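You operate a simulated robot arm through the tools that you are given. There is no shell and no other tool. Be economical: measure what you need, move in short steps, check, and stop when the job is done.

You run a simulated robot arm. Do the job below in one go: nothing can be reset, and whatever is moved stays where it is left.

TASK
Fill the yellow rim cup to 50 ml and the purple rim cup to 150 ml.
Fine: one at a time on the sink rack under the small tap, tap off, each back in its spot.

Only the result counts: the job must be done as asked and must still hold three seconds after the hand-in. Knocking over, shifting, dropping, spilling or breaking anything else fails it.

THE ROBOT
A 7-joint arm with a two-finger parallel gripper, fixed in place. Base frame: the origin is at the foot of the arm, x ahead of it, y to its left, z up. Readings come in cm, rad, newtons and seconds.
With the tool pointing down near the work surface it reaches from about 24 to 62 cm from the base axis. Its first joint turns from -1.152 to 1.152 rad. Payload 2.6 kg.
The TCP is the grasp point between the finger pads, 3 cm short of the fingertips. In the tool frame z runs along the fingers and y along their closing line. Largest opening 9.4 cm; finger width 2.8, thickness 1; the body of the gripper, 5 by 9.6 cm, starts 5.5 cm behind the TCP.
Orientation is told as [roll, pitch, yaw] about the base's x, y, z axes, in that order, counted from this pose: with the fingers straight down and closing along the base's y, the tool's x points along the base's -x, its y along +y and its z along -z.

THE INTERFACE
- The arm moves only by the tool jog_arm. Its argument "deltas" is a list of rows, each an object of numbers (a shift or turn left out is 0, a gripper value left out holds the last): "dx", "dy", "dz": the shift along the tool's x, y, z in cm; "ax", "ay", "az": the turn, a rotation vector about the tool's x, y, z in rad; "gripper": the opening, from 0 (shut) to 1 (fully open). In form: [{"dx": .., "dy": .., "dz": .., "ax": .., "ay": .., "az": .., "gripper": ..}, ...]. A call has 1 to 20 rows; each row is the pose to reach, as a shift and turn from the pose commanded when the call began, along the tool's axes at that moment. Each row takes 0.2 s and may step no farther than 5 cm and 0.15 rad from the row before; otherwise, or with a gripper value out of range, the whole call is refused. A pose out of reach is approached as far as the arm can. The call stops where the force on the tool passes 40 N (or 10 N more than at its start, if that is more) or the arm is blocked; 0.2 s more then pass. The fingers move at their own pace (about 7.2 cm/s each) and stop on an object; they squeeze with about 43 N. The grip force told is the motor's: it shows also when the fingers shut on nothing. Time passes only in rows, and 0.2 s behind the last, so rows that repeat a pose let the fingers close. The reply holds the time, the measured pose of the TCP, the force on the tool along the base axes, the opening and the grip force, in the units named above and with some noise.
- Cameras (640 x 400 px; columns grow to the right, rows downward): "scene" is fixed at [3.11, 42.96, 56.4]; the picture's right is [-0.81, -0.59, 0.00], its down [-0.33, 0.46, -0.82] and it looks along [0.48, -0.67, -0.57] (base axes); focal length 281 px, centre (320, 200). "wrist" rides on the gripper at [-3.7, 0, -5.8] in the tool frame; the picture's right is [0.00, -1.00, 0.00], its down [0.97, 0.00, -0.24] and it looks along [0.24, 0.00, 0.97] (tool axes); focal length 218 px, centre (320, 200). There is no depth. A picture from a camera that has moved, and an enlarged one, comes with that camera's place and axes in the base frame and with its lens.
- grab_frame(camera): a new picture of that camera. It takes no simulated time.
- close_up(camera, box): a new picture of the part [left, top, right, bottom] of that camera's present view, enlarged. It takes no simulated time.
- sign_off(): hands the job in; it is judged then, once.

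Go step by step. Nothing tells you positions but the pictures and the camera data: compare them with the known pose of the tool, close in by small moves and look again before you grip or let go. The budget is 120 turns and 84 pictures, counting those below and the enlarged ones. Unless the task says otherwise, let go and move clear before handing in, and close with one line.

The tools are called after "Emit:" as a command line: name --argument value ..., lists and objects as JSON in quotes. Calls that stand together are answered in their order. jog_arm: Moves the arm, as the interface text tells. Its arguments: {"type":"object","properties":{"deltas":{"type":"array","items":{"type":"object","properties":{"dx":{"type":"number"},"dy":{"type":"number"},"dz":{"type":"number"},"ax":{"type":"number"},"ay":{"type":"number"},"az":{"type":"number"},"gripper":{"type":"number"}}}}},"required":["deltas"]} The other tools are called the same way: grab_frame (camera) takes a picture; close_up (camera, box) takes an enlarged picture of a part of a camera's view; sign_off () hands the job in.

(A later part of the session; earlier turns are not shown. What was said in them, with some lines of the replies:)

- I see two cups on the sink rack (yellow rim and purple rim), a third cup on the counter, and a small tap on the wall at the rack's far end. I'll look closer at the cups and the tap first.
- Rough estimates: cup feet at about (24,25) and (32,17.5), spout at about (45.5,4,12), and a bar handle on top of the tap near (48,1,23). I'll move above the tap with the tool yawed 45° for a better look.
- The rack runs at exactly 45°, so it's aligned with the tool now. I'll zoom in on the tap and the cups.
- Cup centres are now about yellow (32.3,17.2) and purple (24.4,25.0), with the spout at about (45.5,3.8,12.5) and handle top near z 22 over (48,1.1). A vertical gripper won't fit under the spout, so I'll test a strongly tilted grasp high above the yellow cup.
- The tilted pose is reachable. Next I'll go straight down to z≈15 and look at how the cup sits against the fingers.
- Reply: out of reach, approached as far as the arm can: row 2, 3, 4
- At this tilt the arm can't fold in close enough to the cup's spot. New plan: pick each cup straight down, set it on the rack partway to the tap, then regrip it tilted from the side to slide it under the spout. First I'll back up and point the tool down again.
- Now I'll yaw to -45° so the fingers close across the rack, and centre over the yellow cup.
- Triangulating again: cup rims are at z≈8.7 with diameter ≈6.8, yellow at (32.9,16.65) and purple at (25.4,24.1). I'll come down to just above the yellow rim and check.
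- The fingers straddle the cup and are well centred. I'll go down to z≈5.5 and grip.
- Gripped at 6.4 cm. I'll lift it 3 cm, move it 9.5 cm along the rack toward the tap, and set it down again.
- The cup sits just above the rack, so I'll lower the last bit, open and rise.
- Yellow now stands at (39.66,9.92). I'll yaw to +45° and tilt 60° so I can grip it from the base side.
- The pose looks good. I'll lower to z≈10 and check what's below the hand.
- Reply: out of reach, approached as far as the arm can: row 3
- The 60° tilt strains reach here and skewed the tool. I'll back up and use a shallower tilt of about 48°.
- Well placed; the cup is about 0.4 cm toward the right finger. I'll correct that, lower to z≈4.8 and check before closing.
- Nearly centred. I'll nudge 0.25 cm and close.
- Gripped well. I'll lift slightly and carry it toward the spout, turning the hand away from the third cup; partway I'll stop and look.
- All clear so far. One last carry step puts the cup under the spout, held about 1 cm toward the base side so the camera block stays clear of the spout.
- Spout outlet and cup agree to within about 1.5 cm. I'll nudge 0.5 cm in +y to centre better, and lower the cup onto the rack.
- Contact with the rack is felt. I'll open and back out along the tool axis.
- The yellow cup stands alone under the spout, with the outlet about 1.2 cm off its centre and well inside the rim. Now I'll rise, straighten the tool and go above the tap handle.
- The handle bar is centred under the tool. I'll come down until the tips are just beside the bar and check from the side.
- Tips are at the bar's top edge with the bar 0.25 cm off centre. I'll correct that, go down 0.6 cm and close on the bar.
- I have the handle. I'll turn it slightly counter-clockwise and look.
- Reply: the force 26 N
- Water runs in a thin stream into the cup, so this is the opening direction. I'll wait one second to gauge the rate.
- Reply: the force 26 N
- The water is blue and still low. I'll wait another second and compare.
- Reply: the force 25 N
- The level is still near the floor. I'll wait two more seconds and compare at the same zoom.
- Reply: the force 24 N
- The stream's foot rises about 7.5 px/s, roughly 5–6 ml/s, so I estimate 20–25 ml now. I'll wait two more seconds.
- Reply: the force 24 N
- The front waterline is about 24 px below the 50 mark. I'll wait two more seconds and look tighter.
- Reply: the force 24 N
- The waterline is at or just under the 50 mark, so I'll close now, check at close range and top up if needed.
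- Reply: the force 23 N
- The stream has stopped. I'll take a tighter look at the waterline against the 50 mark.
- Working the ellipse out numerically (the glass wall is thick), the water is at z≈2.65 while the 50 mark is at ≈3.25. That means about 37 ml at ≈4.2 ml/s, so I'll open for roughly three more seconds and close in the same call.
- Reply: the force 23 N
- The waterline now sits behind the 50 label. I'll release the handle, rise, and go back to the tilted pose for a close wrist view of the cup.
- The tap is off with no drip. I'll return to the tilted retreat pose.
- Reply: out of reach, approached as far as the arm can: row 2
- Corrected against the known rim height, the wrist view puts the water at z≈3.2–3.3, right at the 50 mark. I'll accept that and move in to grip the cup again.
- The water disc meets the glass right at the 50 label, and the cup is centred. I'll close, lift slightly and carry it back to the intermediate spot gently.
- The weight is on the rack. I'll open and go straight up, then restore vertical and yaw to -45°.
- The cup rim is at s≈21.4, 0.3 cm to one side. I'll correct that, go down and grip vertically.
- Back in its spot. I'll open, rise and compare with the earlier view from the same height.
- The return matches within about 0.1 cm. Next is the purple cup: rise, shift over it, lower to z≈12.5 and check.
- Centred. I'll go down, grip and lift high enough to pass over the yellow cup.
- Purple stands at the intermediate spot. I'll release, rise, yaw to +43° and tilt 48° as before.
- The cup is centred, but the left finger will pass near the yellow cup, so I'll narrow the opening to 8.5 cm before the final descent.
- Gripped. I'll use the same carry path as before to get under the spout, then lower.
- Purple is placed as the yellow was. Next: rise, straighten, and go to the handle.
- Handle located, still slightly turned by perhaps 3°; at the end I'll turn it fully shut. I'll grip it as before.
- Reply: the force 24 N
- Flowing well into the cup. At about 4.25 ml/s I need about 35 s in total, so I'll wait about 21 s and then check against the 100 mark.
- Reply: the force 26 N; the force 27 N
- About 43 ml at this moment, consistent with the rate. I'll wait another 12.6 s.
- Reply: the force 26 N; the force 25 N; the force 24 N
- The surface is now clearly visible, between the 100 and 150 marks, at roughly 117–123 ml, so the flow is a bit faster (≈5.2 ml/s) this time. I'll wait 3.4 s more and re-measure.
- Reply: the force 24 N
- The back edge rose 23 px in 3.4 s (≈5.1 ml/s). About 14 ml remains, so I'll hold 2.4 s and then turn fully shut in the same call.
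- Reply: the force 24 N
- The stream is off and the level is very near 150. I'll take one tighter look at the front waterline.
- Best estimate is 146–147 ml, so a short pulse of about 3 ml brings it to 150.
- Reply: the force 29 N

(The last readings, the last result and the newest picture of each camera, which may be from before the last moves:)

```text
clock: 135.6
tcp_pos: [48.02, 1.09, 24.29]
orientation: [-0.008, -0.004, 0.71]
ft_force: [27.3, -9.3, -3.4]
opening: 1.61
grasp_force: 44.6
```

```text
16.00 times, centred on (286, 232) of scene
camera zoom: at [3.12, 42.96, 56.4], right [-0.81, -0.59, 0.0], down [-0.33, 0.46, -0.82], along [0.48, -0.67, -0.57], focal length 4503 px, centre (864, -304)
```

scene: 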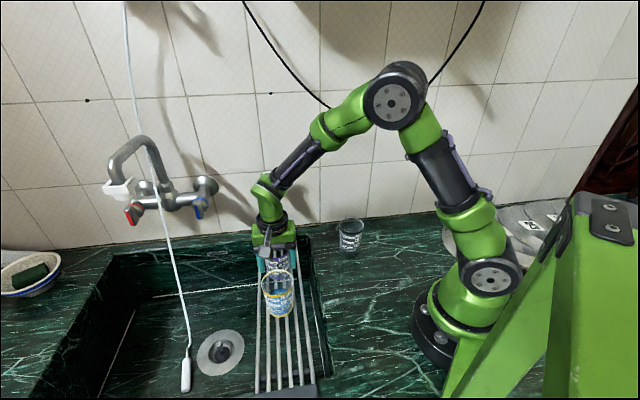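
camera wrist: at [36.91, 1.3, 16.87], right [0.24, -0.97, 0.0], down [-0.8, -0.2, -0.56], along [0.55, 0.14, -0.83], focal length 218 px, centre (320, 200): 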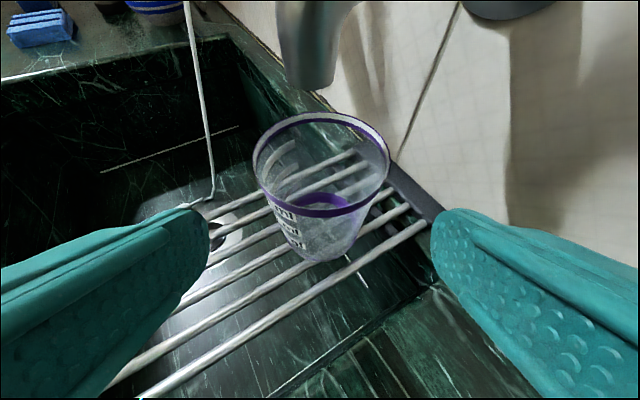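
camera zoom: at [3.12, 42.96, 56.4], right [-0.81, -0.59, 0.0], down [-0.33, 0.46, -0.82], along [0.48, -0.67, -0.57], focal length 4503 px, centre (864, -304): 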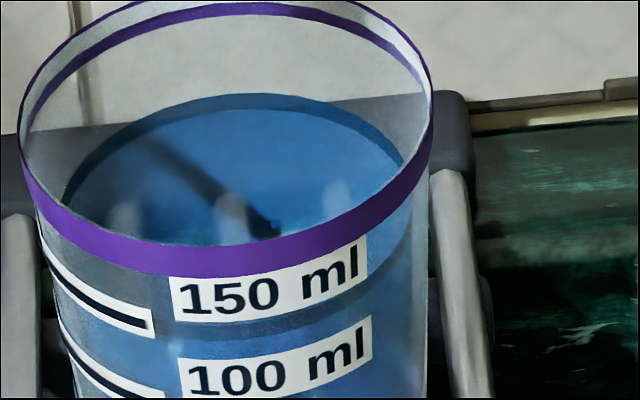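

Now about 149 ml. I'll release the handle, rise, and go back for the cup, carrying it gently.

Emit:
jog_arm --deltas '[{"gripper": 0.3}, {"gripper": 0.5}, {"gripper": 0.5}, {"dz": -2, "gripper": 0.5}, {"dz": -5}, {"dz": -5}]'

Emit:
close_up --camera "wrist" --box '[220, 120, 420, 280]'

```text
clock: 137.0
tcp_pos: [47.92, 1.21, 29.37]
orientation: [0.0, 0.001, 0.704]
ft_force: [-0.2, -0.4, -0.6]
opening: 4.69
grasp_force: 0.0
```

```text
2.50 times, centred on (320, 200) of wrist
camera zoom: at [50.7, 3.72, 35.08], right [0.65, -0.76, 0.0], down [-0.74, -0.63, 0.24], along [-0.18, -0.16, -0.97], focal length 546 px, centre (320, 200)
```

zoom: 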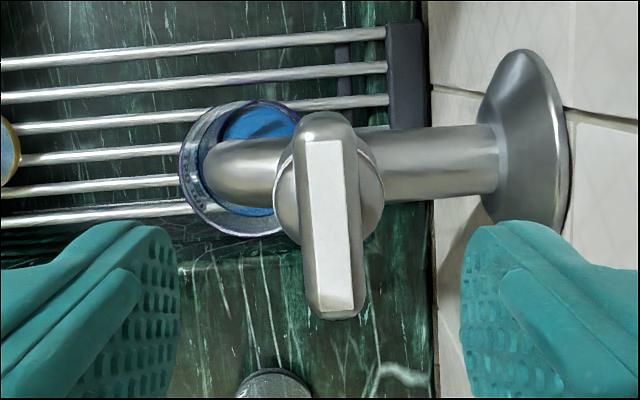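

The handle is square to the rails, so the tap is fully closed. I'll return to the tilted pose near the purple cup.

Emit:
jog_arm --deltas '[{"dx": 1.6, "dy": 1.5, "az": 0.11}, {"dx": 3.4, "dy": 3.2, "az": 0.23}, {"dx": 5.1, "dy": 4.9, "dz": 0.4, "az": 0.35, "gripper": 1.0}, {"dx": 6.71, "dy": 6.4, "dz": 0.8, "az": 0.459}, {"dx": 6.71, "dy": 6.4, "dz": 0.8, "az": 0.459}]'

Emit:
jog_arm --deltas '[{"ay": -0.14}, {"ay": -0.28}, {"ay": -0.42}, {"ay": -0.56}, {"ay": -0.7}, {"ay": -0.84}]'

Emit:
jog_arm --deltas '[{"dx": 3.5, "dz": 3.1}, {"dx": 7, "dz": 6.2}, {"dx": 10.5, "dz": 9.3}, {"dx": 13.8, "dz": 12.4}, {"dx": 13.8, "dz": 12.4}]'

```text
clock: 138.2
tcp_pos: [38.62, 1.66, 28.6]
orientation: [-0.001, 0.0, 0.244]
ft_force: [0.1, 0.0, -0.2]
opening: 9.41
grasp_force: 0.0
```

```text
clock: 139.6
tcp_pos: [38.72, 1.68, 28.5]
orientation: [-0.001, -0.841, 0.246]
ft_force: [0.5, -0.5, -0.7]
opening: 9.4
grasp_force: 0.2
```

```text
clock: 140.8
tcp_pos: [38.73, 1.72, 10.05]
orientation: [0.001, -0.842, 0.244]
ft_force: [0.2, -0.3, -0.3]
opening: 9.39
grasp_force: 0.2
```

Emit:
jog_arm --deltas '[{"dx": -0.2, "dy": -0.14, "dz": 1}, {"dx": -0.2, "dy": -0.14, "dz": 3}, {"dx": -0.2, "dy": -0.14, "dz": 5}, {"dx": -0.2, "dy": -0.14, "dz": 6.5}, {"dx": -0.2, "dy": -0.14, "dz": 7.3}, {"dx": -0.2, "dy": -0.14, "dz": 7.3}]'

Emit:
grab_frame --camera "wrist"

```text
clock: 142.2
tcp_pos: [44.25, 2.95, 5.26]
orientation: [-0.001, -0.84, 0.247]
ft_force: [-0.4, -0.5, -0.3]
opening: 9.4
grasp_force: 0.1
```

```text
8 pictures are left
camera wrist: at [42.5, 2.59, 11.76], right [0.24, -0.97, 0.0], down [-0.8, -0.2, -0.56], along [0.55, 0.14, -0.83], focal length 218 px, centre (320, 200)
```

wrist: 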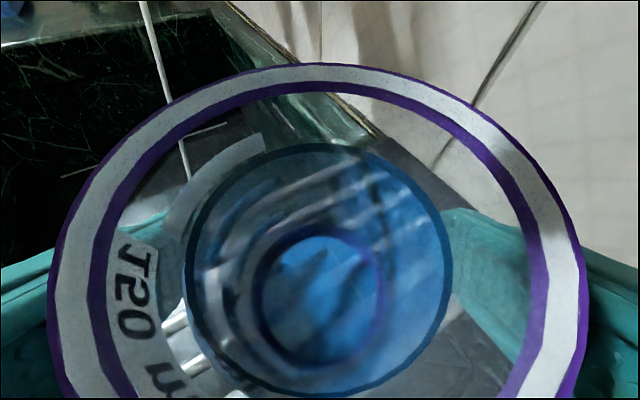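

Centred, with the water disc meeting the wall at the 150 label. I'll close and carry gently back to the intermediate spot.

Emit:
jog_arm --deltas '[{"gripper": 0.75}, {"gripper": 0.6}, {"gripper": 0.6}, {"gripper": 0.6}, {"gripper": 0.6}, {"gripper": 0.6}]'

Emit:
jog_arm --deltas '[{"dx": -0.2, "dz": -0.18}, {"dx": -0.45, "dz": -0.4}, {"dx": -0.6, "dz": -0.53}, {"dx": -0.55, "dy": 0.2, "dz": -0.6, "ax": -0.01, "az": -0.009}, {"dx": -0.41, "dy": 0.7, "dz": -0.73, "ax": -0.035, "az": -0.031}, {"dx": -0.23, "dy": 1.5, "dz": -0.95, "ax": -0.075, "az": -0.067}, {"dx": 0.02, "dy": 2.5, "dz": -1.23, "ax": -0.125, "az": -0.112}, {"dx": 0.28, "dy": 3.5, "dz": -1.52, "ax": -0.175, "az": -0.157}, {"dx": 0.53, "dy": 4.5, "dz": -1.8, "ax": -0.225, "az": -0.202}, {"dx": 0.78, "dy": 5.5, "dz": -2.08, "ax": -0.275, "az": -0.247}, {"dx": 1.01, "dy": 6.4, "dz": -2.34, "ax": -0.32, "az": -0.287}, {"dx": 1.17, "dy": 7.0, "dz": -2.51, "ax": -0.352, "az": -0.316}, {"dx": 1.26, "dy": 7.37, "dz": -2.61, "ax": -0.372, "az": -0.334}, {"dx": 1.26, "dy": 7.37, "dz": -2.61, "ax": -0.372, "az": -0.334}]'

Emit:
jog_arm --deltas '[{"dx": 0.2, "dz": 0.18}, {"dx": 0.4, "dz": 0.36}, {"dx": 0.55, "dz": 0.49}, {"dx": 0.6, "dz": 0.53}, {"dx": 0.6, "dz": 0.53}]'

```text
clock: 143.6
tcp_pos: [44.24, 2.92, 5.23]
orientation: [-0.001, -0.838, 0.246]
ft_force: [0.5, 0.0, -0.4]
opening: 6.53
grasp_force: 43.4
```

```text
clock: 146.6
tcp_pos: [39.73, 9.4, 6.0]
orientation: [-0.001, -0.84, 0.747]
ft_force: [-0.7, -0.9, -1.3]
opening: 6.51
grasp_force: 43.0
```

```text
clock: 147.8
tcp_pos: [39.66, 9.56, 5.35]
orientation: [-0.002, -0.841, 0.748]
ft_force: [-1.3, 0.3, 3.4]
opening: 6.47
grasp_force: 42.4
```

Set down. I'll open only to 8.5 cm (the yellow cup is close), go straight up, restore vertical and yaw.

Emit:
jog_arm --deltas '[{"gripper": 0.75}, {"gripper": 0.88}, {"gripper": 0.88}, {"gripper": 0.88}, {"dx": -1.5, "dz": -1.35}, {"dx": -4, "dz": -3.6}, {"dx": -7, "dz": -6.3}, {"dx": -10, "dz": -9}, {"dx": -12, "dz": -10.7}]'

Emit:
jog_arm --deltas '[{"ay": 0.14}, {"ay": 0.28}, {"ay": 0.42}, {"ay": 0.56}, {"ay": 0.7}, {"ay": 0.84, "gripper": 1.0}]'

Emit:
jog_arm --deltas '[{"az": 0.14}, {"az": 0.28}, {"az": 0.42}, {"az": 0.56}, {"az": 0.7}, {"az": 0.84}, {"az": 0.98}, {"az": 1.12}, {"az": 1.26}, {"az": 1.4}, {"az": 1.533}, {"az": 1.533}]'

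Emit:
close_up --camera "wrist" --box '[220, 100, 420, 300]'

```text
clock: 149.8
tcp_pos: [39.74, 9.22, 21.5]
orientation: [-0.003, -0.839, 0.746]
ft_force: [0.3, 0.6, -0.2]
opening: 8.29
grasp_force: 0.1
```

```text
clock: 151.2
tcp_pos: [39.62, 9.39, 21.03]
orientation: [0.0, 0.004, 0.744]
ft_force: [0.5, 0.5, -0.5]
opening: 9.42
grasp_force: 0.1
```

```text
clock: 153.8
tcp_pos: [39.82, 9.44, 21.24]
orientation: [-0.002, 0.0, -0.79]
ft_force: [-0.1, -1.5, 0.1]
opening: 9.4
grasp_force: 0.1
```

```text
2.00 times, centred on (320, 200) of wrist
camera zoom: at [42.33, 6.93, 26.98], right [-0.71, -0.7, 0.0], down [-0.68, 0.69, 0.24], along [-0.17, 0.17, -0.97], focal length 436 px, centre (320, 200)
```

zoom: 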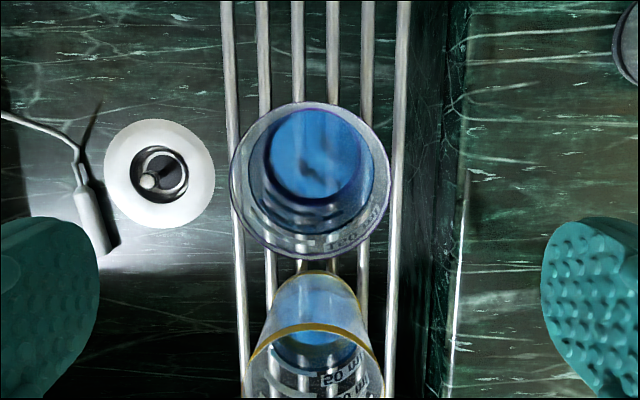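

The purple rim is about 0.45 cm to one side. I'll correct that, descend and grip vertically.

Emit:
jog_arm --deltas '[{"dx": -0.05, "dy": 0.45, "dz": 4}, {"dx": -0.05, "dy": 0.45, "dz": 8}, {"dx": -0.05, "dy": 0.45, "dz": 12}, {"dx": -0.05, "dy": 0.45, "dz": 15.75}, {"dx": -0.05, "dy": 0.45, "dz": 15.75}]'

Emit:
jog_arm --deltas '[{"gripper": 0.75}, {"gripper": 0.6}, {"gripper": 0.6}, {"gripper": 0.6}, {"gripper": 0.6}, {"gripper": 0.6}]'

Emit:
jog_arm --deltas '[{"dz": -0.6}, {"dz": -1.8}, {"dz": -3.4}, {"dz": -5.2}, {"dz": -7}, {"dz": -8.8}, {"dz": -10}, {"dz": -10.5}, {"dz": -10.5}]'

```text
clock: 155.0
tcp_pos: [40.13, 9.68, 5.43]
orientation: [0.0, -0.001, -0.787]
ft_force: [0.6, 0.4, 0.5]
opening: 9.4
grasp_force: 0.0
```

```text
clock: 156.4
tcp_pos: [40.03, 9.73, 5.49]
orientation: [0.001, 0.0, -0.787]
ft_force: [1.0, 0.4, 0.3]
opening: 6.45
grasp_force: 42.9
```

```text
clock: 158.4
tcp_pos: [40.11, 9.61, 16.05]
orientation: [0.001, 0.001, -0.787]
ft_force: [-0.3, -0.5, -2.2]
opening: 6.42
grasp_force: 43.5
```

Emit:
jog_arm --deltas '[{"dx": 0.4}, {"dx": 1.3}, {"dx": 2.6}, {"dx": 4.1}, {"dx": 5.7}, {"dx": 7.3}, {"dx": 8.9}, {"dx": 10.5}, {"dx": 12.1}, {"dx": 13.7}, {"dx": 15.3, "dy": -0.05}, {"dx": 16.8, "dy": -0.1}, {"dx": 18.1, "dy": -0.1}, {"dx": 19.2, "dy": -0.1}, {"dx": 20.0, "dy": -0.1}, {"dx": 20.4, "dy": -0.1}, {"dx": 20.59, "dy": -0.1}, {"dx": 20.59, "dy": -0.1}]'

Emit:
jog_arm --deltas '[{"dz": 0.5}, {"dz": 1.6}, {"dz": 3.2}, {"dz": 5}, {"dz": 6.8}, {"dz": 8.4}, {"dz": 9.5}, {"dz": 10.1}, {"dz": 10.25}]'

```text
clock: 162.2
tcp_pos: [25.52, 24.29, 16.0]
orientation: [0.0, 0.0, -0.788]
ft_force: [0.7, 0.5, -2.2]
opening: 6.42
grasp_force: 42.5
```

```text
clock: 164.2
tcp_pos: [25.5, 24.36, 5.88]
orientation: [-0.001, 0.0, -0.787]
ft_force: [-0.2, 0.6, -1.7]
opening: 6.44
grasp_force: 42.9
```

Emit:
jog_arm --deltas '[{"dz": 0.15}, {"dz": 0.28}, {"dz": 0.36}]'

```text
clock: 165.0
tcp_pos: [25.67, 24.23, 5.45]
orientation: [0.001, 0.001, -0.786]
ft_force: [-3.2, -2.1, 10.5]
opening: 6.44
grasp_force: 42.9
```

Contact is felt at 10 N. I'll ease up 0.1 cm, release, rise to z≈12.5 and check.

Emit:
jog_arm --deltas '[{"dz": -0.12}, {"dz": -0.12, "gripper": 0.75}, {"dz": -0.12, "gripper": 1.0}, {"dz": -0.12, "gripper": 1.0}, {"dz": -0.12, "gripper": 1.0}, {"dz": -2}, {"dz": -5}, {"dz": -7.1}, {"dz": -7.1}]'

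Emit:
close_up --camera "wrist" --box '[160, 100, 480, 300]'

```text
clock: 167.0
tcp_pos: [25.47, 24.37, 12.51]
orientation: [-0.001, -0.002, -0.788]
ft_force: [0.1, -0.2, -0.4]
opening: 9.42
grasp_force: 0.0
```

```text
2.00 times, centred on (320, 200) of wrist
camera zoom: at [28.11, 21.84, 18.28], right [-0.71, -0.71, 0.0], down [-0.69, 0.69, 0.24], along [-0.17, 0.17, -0.97], focal length 436 px, centre (320, 200)
```

zoom: 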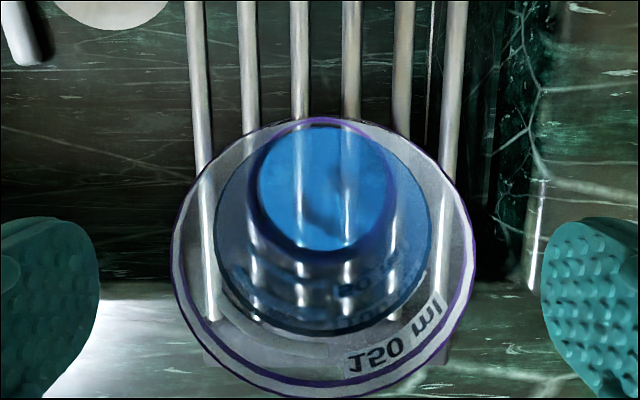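

The purple cup is back within about 0.3 cm of its place, upright and filled. I'll rise clear and take a final look.

Emit:
jog_arm --deltas '[{"dz": -4}, {"dz": -8}, {"dz": -12}, {"dz": -16}, {"dz": -16}]'

Emit:
grab_frame --camera "scene"

Emit:
close_up --camera "scene" --box '[230, 150, 390, 370]'

```text
clock: 168.2
tcp_pos: [25.37, 24.23, 28.16]
orientation: [0.0, 0.0, -0.787]
ft_force: [0.8, -0.1, 0.2]
opening: 9.39
grasp_force: 0.1
```

```text
5 pictures are left
```

scene: 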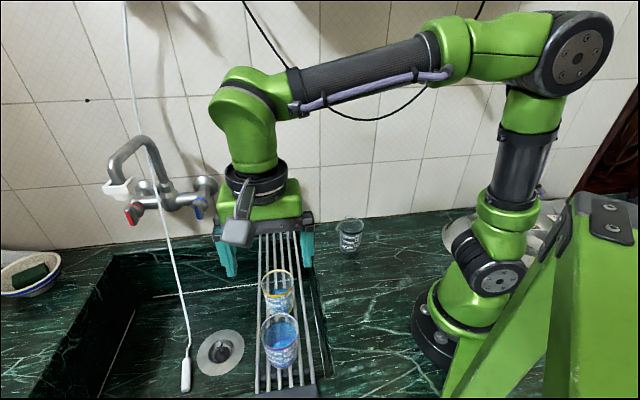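

```text
1.82 times, centred on (310, 260) of scene
camera zoom: at [3.11, 42.96, 56.4], right [-0.81, -0.59, 0.0], down [-0.33, 0.46, -0.82], along [0.48, -0.67, -0.57], focal length 512 px, centre (338, 91)
```

zoom: 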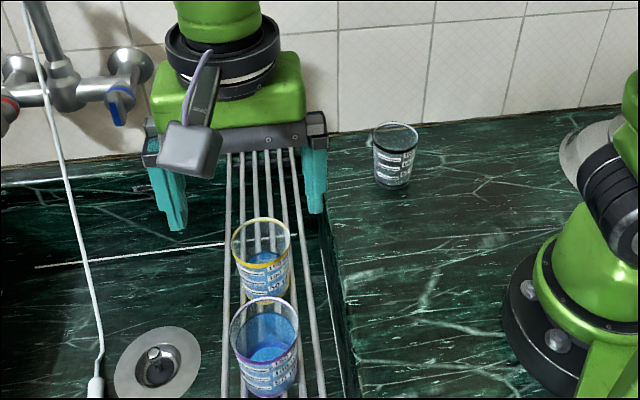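

Both cups stand in their spots with their water, the third cup is untouched, the tap is shut and the arm is clear, so I'm handing in.

Emit:
sign_off

```text
The job is handed in.
```

I filled both cups one at a time under the small tap and put each back on the rack, then shut the tap. The yellow cup holds about 50 ml and the purple about 150 ml, judged by eye against the printed marks, so each could be off by a few ml. The yellow cup is within about 0.1 cm of where it started and the purple within about 0.3 cm; I saw no spills, and the third cup was not touched.
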